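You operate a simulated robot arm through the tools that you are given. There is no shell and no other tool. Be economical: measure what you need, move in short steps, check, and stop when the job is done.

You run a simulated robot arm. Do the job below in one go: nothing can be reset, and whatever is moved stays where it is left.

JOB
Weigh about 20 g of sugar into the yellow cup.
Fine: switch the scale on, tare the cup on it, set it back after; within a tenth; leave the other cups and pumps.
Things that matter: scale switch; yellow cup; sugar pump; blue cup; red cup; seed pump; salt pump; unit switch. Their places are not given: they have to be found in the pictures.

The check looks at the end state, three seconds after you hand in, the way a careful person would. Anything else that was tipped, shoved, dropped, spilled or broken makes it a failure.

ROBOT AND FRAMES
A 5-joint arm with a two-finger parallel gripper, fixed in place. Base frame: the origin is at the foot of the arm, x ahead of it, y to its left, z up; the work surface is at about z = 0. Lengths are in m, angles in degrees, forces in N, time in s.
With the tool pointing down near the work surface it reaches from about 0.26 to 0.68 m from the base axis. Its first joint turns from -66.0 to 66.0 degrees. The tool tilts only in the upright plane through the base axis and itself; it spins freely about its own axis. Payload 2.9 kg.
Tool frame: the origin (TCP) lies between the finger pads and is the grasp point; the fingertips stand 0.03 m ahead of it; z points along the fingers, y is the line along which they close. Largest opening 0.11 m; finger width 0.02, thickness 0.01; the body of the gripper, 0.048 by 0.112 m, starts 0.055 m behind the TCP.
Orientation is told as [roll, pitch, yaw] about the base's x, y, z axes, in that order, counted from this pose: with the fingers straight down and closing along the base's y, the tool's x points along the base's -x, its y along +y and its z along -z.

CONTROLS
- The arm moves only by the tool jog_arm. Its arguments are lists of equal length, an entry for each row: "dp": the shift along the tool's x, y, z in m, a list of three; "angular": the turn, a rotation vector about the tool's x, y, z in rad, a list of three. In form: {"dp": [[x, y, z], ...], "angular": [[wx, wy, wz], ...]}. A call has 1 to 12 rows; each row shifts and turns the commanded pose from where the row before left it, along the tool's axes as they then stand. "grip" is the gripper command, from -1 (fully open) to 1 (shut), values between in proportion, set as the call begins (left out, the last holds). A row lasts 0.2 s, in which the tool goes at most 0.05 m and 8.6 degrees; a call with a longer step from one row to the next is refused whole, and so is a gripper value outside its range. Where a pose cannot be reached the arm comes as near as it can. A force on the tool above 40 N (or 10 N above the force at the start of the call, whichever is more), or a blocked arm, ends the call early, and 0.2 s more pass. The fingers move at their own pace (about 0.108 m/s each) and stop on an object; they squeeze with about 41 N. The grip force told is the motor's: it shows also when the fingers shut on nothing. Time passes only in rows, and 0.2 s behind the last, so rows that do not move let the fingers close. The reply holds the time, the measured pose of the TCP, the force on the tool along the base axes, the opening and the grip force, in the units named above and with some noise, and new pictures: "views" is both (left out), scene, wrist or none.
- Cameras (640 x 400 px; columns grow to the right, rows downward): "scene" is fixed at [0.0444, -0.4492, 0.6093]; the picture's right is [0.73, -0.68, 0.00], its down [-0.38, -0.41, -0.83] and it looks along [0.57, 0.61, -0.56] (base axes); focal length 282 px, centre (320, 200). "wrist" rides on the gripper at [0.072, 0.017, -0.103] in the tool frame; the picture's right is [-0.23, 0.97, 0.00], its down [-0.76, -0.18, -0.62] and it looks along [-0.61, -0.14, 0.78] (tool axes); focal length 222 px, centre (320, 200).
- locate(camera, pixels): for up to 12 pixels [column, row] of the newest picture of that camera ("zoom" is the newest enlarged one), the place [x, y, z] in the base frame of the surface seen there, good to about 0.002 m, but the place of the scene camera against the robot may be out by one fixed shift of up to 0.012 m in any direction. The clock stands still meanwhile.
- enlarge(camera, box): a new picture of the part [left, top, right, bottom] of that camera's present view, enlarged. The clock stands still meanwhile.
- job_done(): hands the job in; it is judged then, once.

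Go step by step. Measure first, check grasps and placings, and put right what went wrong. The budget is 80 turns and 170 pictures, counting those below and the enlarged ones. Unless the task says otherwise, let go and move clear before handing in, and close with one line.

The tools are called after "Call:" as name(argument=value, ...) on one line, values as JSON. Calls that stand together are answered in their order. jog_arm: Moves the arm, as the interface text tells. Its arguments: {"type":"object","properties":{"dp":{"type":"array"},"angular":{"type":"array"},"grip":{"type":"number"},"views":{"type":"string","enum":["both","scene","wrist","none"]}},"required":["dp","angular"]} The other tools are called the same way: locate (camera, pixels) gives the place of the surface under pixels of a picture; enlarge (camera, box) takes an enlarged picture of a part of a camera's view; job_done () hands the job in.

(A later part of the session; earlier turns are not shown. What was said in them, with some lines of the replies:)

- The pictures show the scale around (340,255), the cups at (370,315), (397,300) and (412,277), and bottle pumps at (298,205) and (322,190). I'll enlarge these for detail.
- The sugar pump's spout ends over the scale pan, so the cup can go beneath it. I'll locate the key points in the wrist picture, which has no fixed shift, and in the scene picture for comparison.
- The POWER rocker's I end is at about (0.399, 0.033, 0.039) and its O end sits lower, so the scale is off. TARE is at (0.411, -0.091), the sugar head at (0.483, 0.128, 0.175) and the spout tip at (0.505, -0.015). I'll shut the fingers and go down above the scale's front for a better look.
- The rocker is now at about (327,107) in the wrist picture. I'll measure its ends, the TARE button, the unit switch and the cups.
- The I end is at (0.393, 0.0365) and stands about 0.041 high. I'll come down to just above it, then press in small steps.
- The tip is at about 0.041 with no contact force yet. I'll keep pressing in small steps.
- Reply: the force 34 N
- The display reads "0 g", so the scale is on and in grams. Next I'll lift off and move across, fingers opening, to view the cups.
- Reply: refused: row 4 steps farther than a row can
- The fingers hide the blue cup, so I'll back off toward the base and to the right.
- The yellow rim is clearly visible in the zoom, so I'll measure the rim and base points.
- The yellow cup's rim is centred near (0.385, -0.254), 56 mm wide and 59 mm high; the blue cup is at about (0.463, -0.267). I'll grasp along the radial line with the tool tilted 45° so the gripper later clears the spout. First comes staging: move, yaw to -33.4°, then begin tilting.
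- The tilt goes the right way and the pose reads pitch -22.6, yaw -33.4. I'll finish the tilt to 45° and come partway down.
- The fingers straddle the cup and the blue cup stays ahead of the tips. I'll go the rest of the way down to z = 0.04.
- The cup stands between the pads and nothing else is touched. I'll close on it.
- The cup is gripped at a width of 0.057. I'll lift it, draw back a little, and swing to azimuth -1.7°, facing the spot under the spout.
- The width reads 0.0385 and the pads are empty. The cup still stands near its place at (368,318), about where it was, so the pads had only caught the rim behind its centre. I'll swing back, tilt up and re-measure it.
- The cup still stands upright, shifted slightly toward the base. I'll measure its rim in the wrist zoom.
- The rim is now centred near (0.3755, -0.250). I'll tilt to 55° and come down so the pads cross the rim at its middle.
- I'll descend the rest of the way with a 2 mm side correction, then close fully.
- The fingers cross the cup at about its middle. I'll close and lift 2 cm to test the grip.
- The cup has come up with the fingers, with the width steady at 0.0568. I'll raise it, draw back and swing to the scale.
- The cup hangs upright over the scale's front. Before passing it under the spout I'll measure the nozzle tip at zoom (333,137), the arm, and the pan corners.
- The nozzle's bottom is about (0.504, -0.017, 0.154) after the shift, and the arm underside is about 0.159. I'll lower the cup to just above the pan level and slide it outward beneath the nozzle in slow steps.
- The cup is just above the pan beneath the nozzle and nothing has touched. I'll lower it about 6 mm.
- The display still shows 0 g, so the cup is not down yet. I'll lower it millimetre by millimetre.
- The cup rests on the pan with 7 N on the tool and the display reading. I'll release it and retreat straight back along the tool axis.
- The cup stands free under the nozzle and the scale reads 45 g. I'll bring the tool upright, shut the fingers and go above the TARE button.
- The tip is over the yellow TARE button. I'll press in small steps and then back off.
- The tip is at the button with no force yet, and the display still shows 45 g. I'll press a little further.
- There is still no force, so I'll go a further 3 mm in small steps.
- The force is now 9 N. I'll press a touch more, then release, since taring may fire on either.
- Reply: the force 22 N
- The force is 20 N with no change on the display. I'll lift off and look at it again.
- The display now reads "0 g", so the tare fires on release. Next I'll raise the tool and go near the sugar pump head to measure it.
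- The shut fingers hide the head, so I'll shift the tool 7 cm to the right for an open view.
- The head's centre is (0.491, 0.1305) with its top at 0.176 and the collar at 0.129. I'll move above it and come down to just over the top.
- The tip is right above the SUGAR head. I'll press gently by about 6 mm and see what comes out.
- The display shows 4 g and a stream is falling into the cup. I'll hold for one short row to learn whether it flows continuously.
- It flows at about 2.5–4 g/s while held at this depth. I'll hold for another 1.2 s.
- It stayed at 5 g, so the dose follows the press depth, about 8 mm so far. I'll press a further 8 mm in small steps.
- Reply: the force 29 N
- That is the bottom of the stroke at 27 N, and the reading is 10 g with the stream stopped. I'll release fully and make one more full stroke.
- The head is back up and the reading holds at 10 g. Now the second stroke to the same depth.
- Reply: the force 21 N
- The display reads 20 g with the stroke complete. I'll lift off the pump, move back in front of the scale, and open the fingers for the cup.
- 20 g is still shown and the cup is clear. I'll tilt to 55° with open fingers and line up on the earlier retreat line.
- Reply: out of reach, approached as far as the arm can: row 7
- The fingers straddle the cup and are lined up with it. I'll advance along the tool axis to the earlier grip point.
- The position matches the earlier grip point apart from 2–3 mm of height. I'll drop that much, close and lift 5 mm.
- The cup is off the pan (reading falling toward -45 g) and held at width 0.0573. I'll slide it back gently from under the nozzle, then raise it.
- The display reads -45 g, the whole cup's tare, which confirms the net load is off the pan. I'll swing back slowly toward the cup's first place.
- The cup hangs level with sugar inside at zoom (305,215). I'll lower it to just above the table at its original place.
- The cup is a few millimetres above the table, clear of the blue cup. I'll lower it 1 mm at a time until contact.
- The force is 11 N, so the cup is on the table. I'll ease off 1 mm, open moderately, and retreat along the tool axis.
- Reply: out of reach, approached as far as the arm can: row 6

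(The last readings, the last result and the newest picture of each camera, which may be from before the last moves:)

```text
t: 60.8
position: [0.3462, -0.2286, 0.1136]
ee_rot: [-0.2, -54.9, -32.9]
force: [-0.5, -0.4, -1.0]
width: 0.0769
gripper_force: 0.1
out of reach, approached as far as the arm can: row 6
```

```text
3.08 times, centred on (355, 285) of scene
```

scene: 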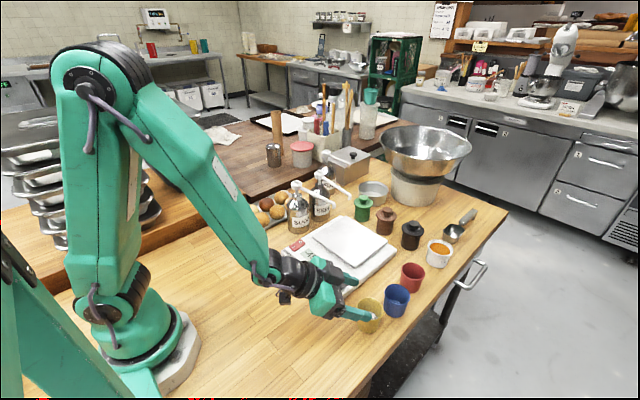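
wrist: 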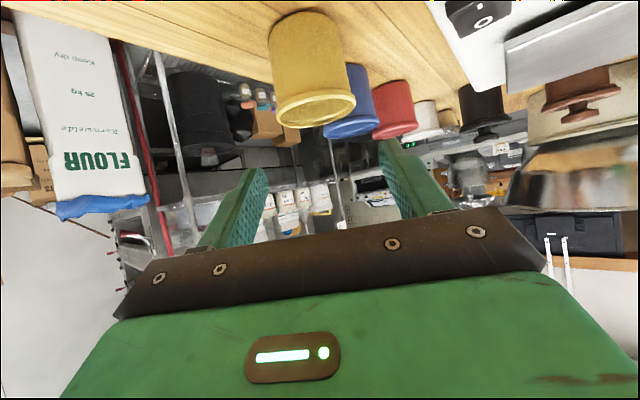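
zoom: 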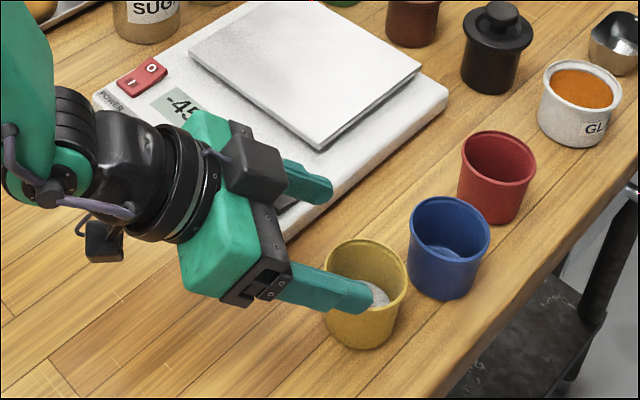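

The cup stands free, back near its first place at (370,315), with the sugar inside. I'll raise up, tilt the tool upright and move clear for a final check.

Call:
jog_arm(dp=[[-0.022, 0, -0.0153], [-0.022, 0, -0.0153], [0, 0, 0], [0, 0, 0], [0, 0, 0], [0, 0, 0], [0, 0, 0], [0, 0, 0], [0, 0, -0.04], [0.01, 0, -0.04], [0, 0, 0]], angular=[[0, 0, 0], [0, 0, 0], [0, 0.1371, 0], [0, 0.1371, 0], [0, 0.1371, 0], [0, 0.1371, 0], [0, 0.1371, 0], [0, 0.1371, 0], [0, 0.1371, 0], [0, 0, 0], [0, 0, 0]])

Call:
enlarge(camera="scene", box=[270, 200, 430, 340])

Call:
enlarge(camera="wrist", box=[240, 60, 440, 200])

```text
t: 63.2
position: [0.333, -0.2181, 0.2503]
ee_rot: [0.0, 0.2, -32.8]
force: [-0.5, -0.2, 0.4]
width: 0.0771
gripper_force: 0.1
```

scene: 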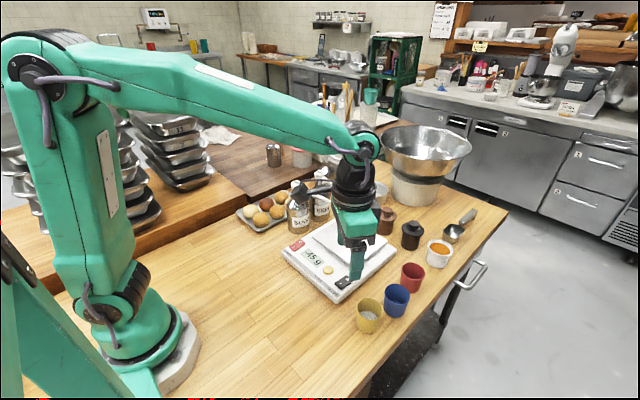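
wrist: 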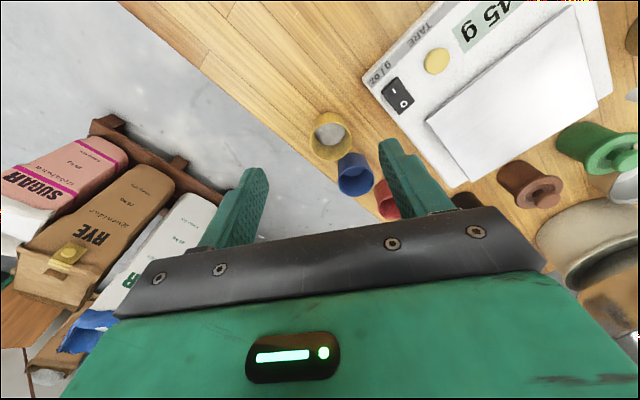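

```text
2.86 times, centred on (350, 270) of scene
```

zoom: 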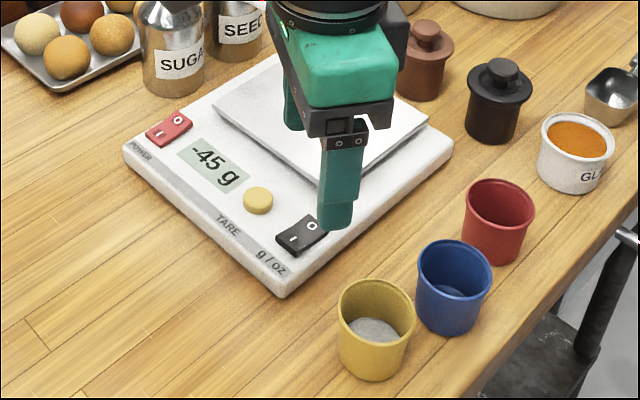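

```text
2.86 times, centred on (340, 130) of wrist
```

zoom: 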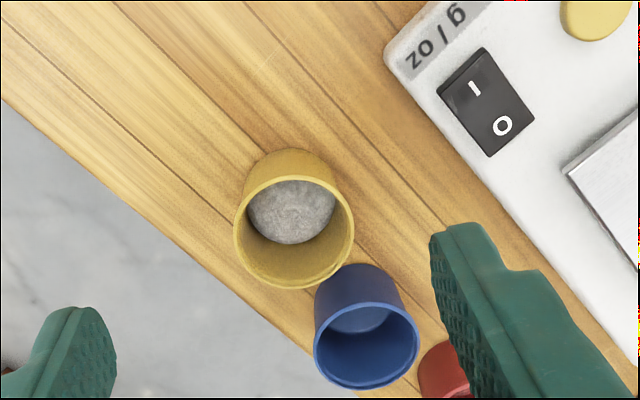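

The yellow cup is back within a few millimetres of its first place, upright with the sugar inside. The other cups and pumps are untouched, nothing is spilled, and the arm is clear, so I'll hand in.

Call:
job_done()

```text
The job is handed in.
```

The yellow cup holds about 20 g of sugar by the tared scale, and it is back within a few millimetres of where it started. On the first try the cup slipped from the grip and moved about 1 cm, but it stayed upright. The scale is still on, and the other cups and pumps were left alone.
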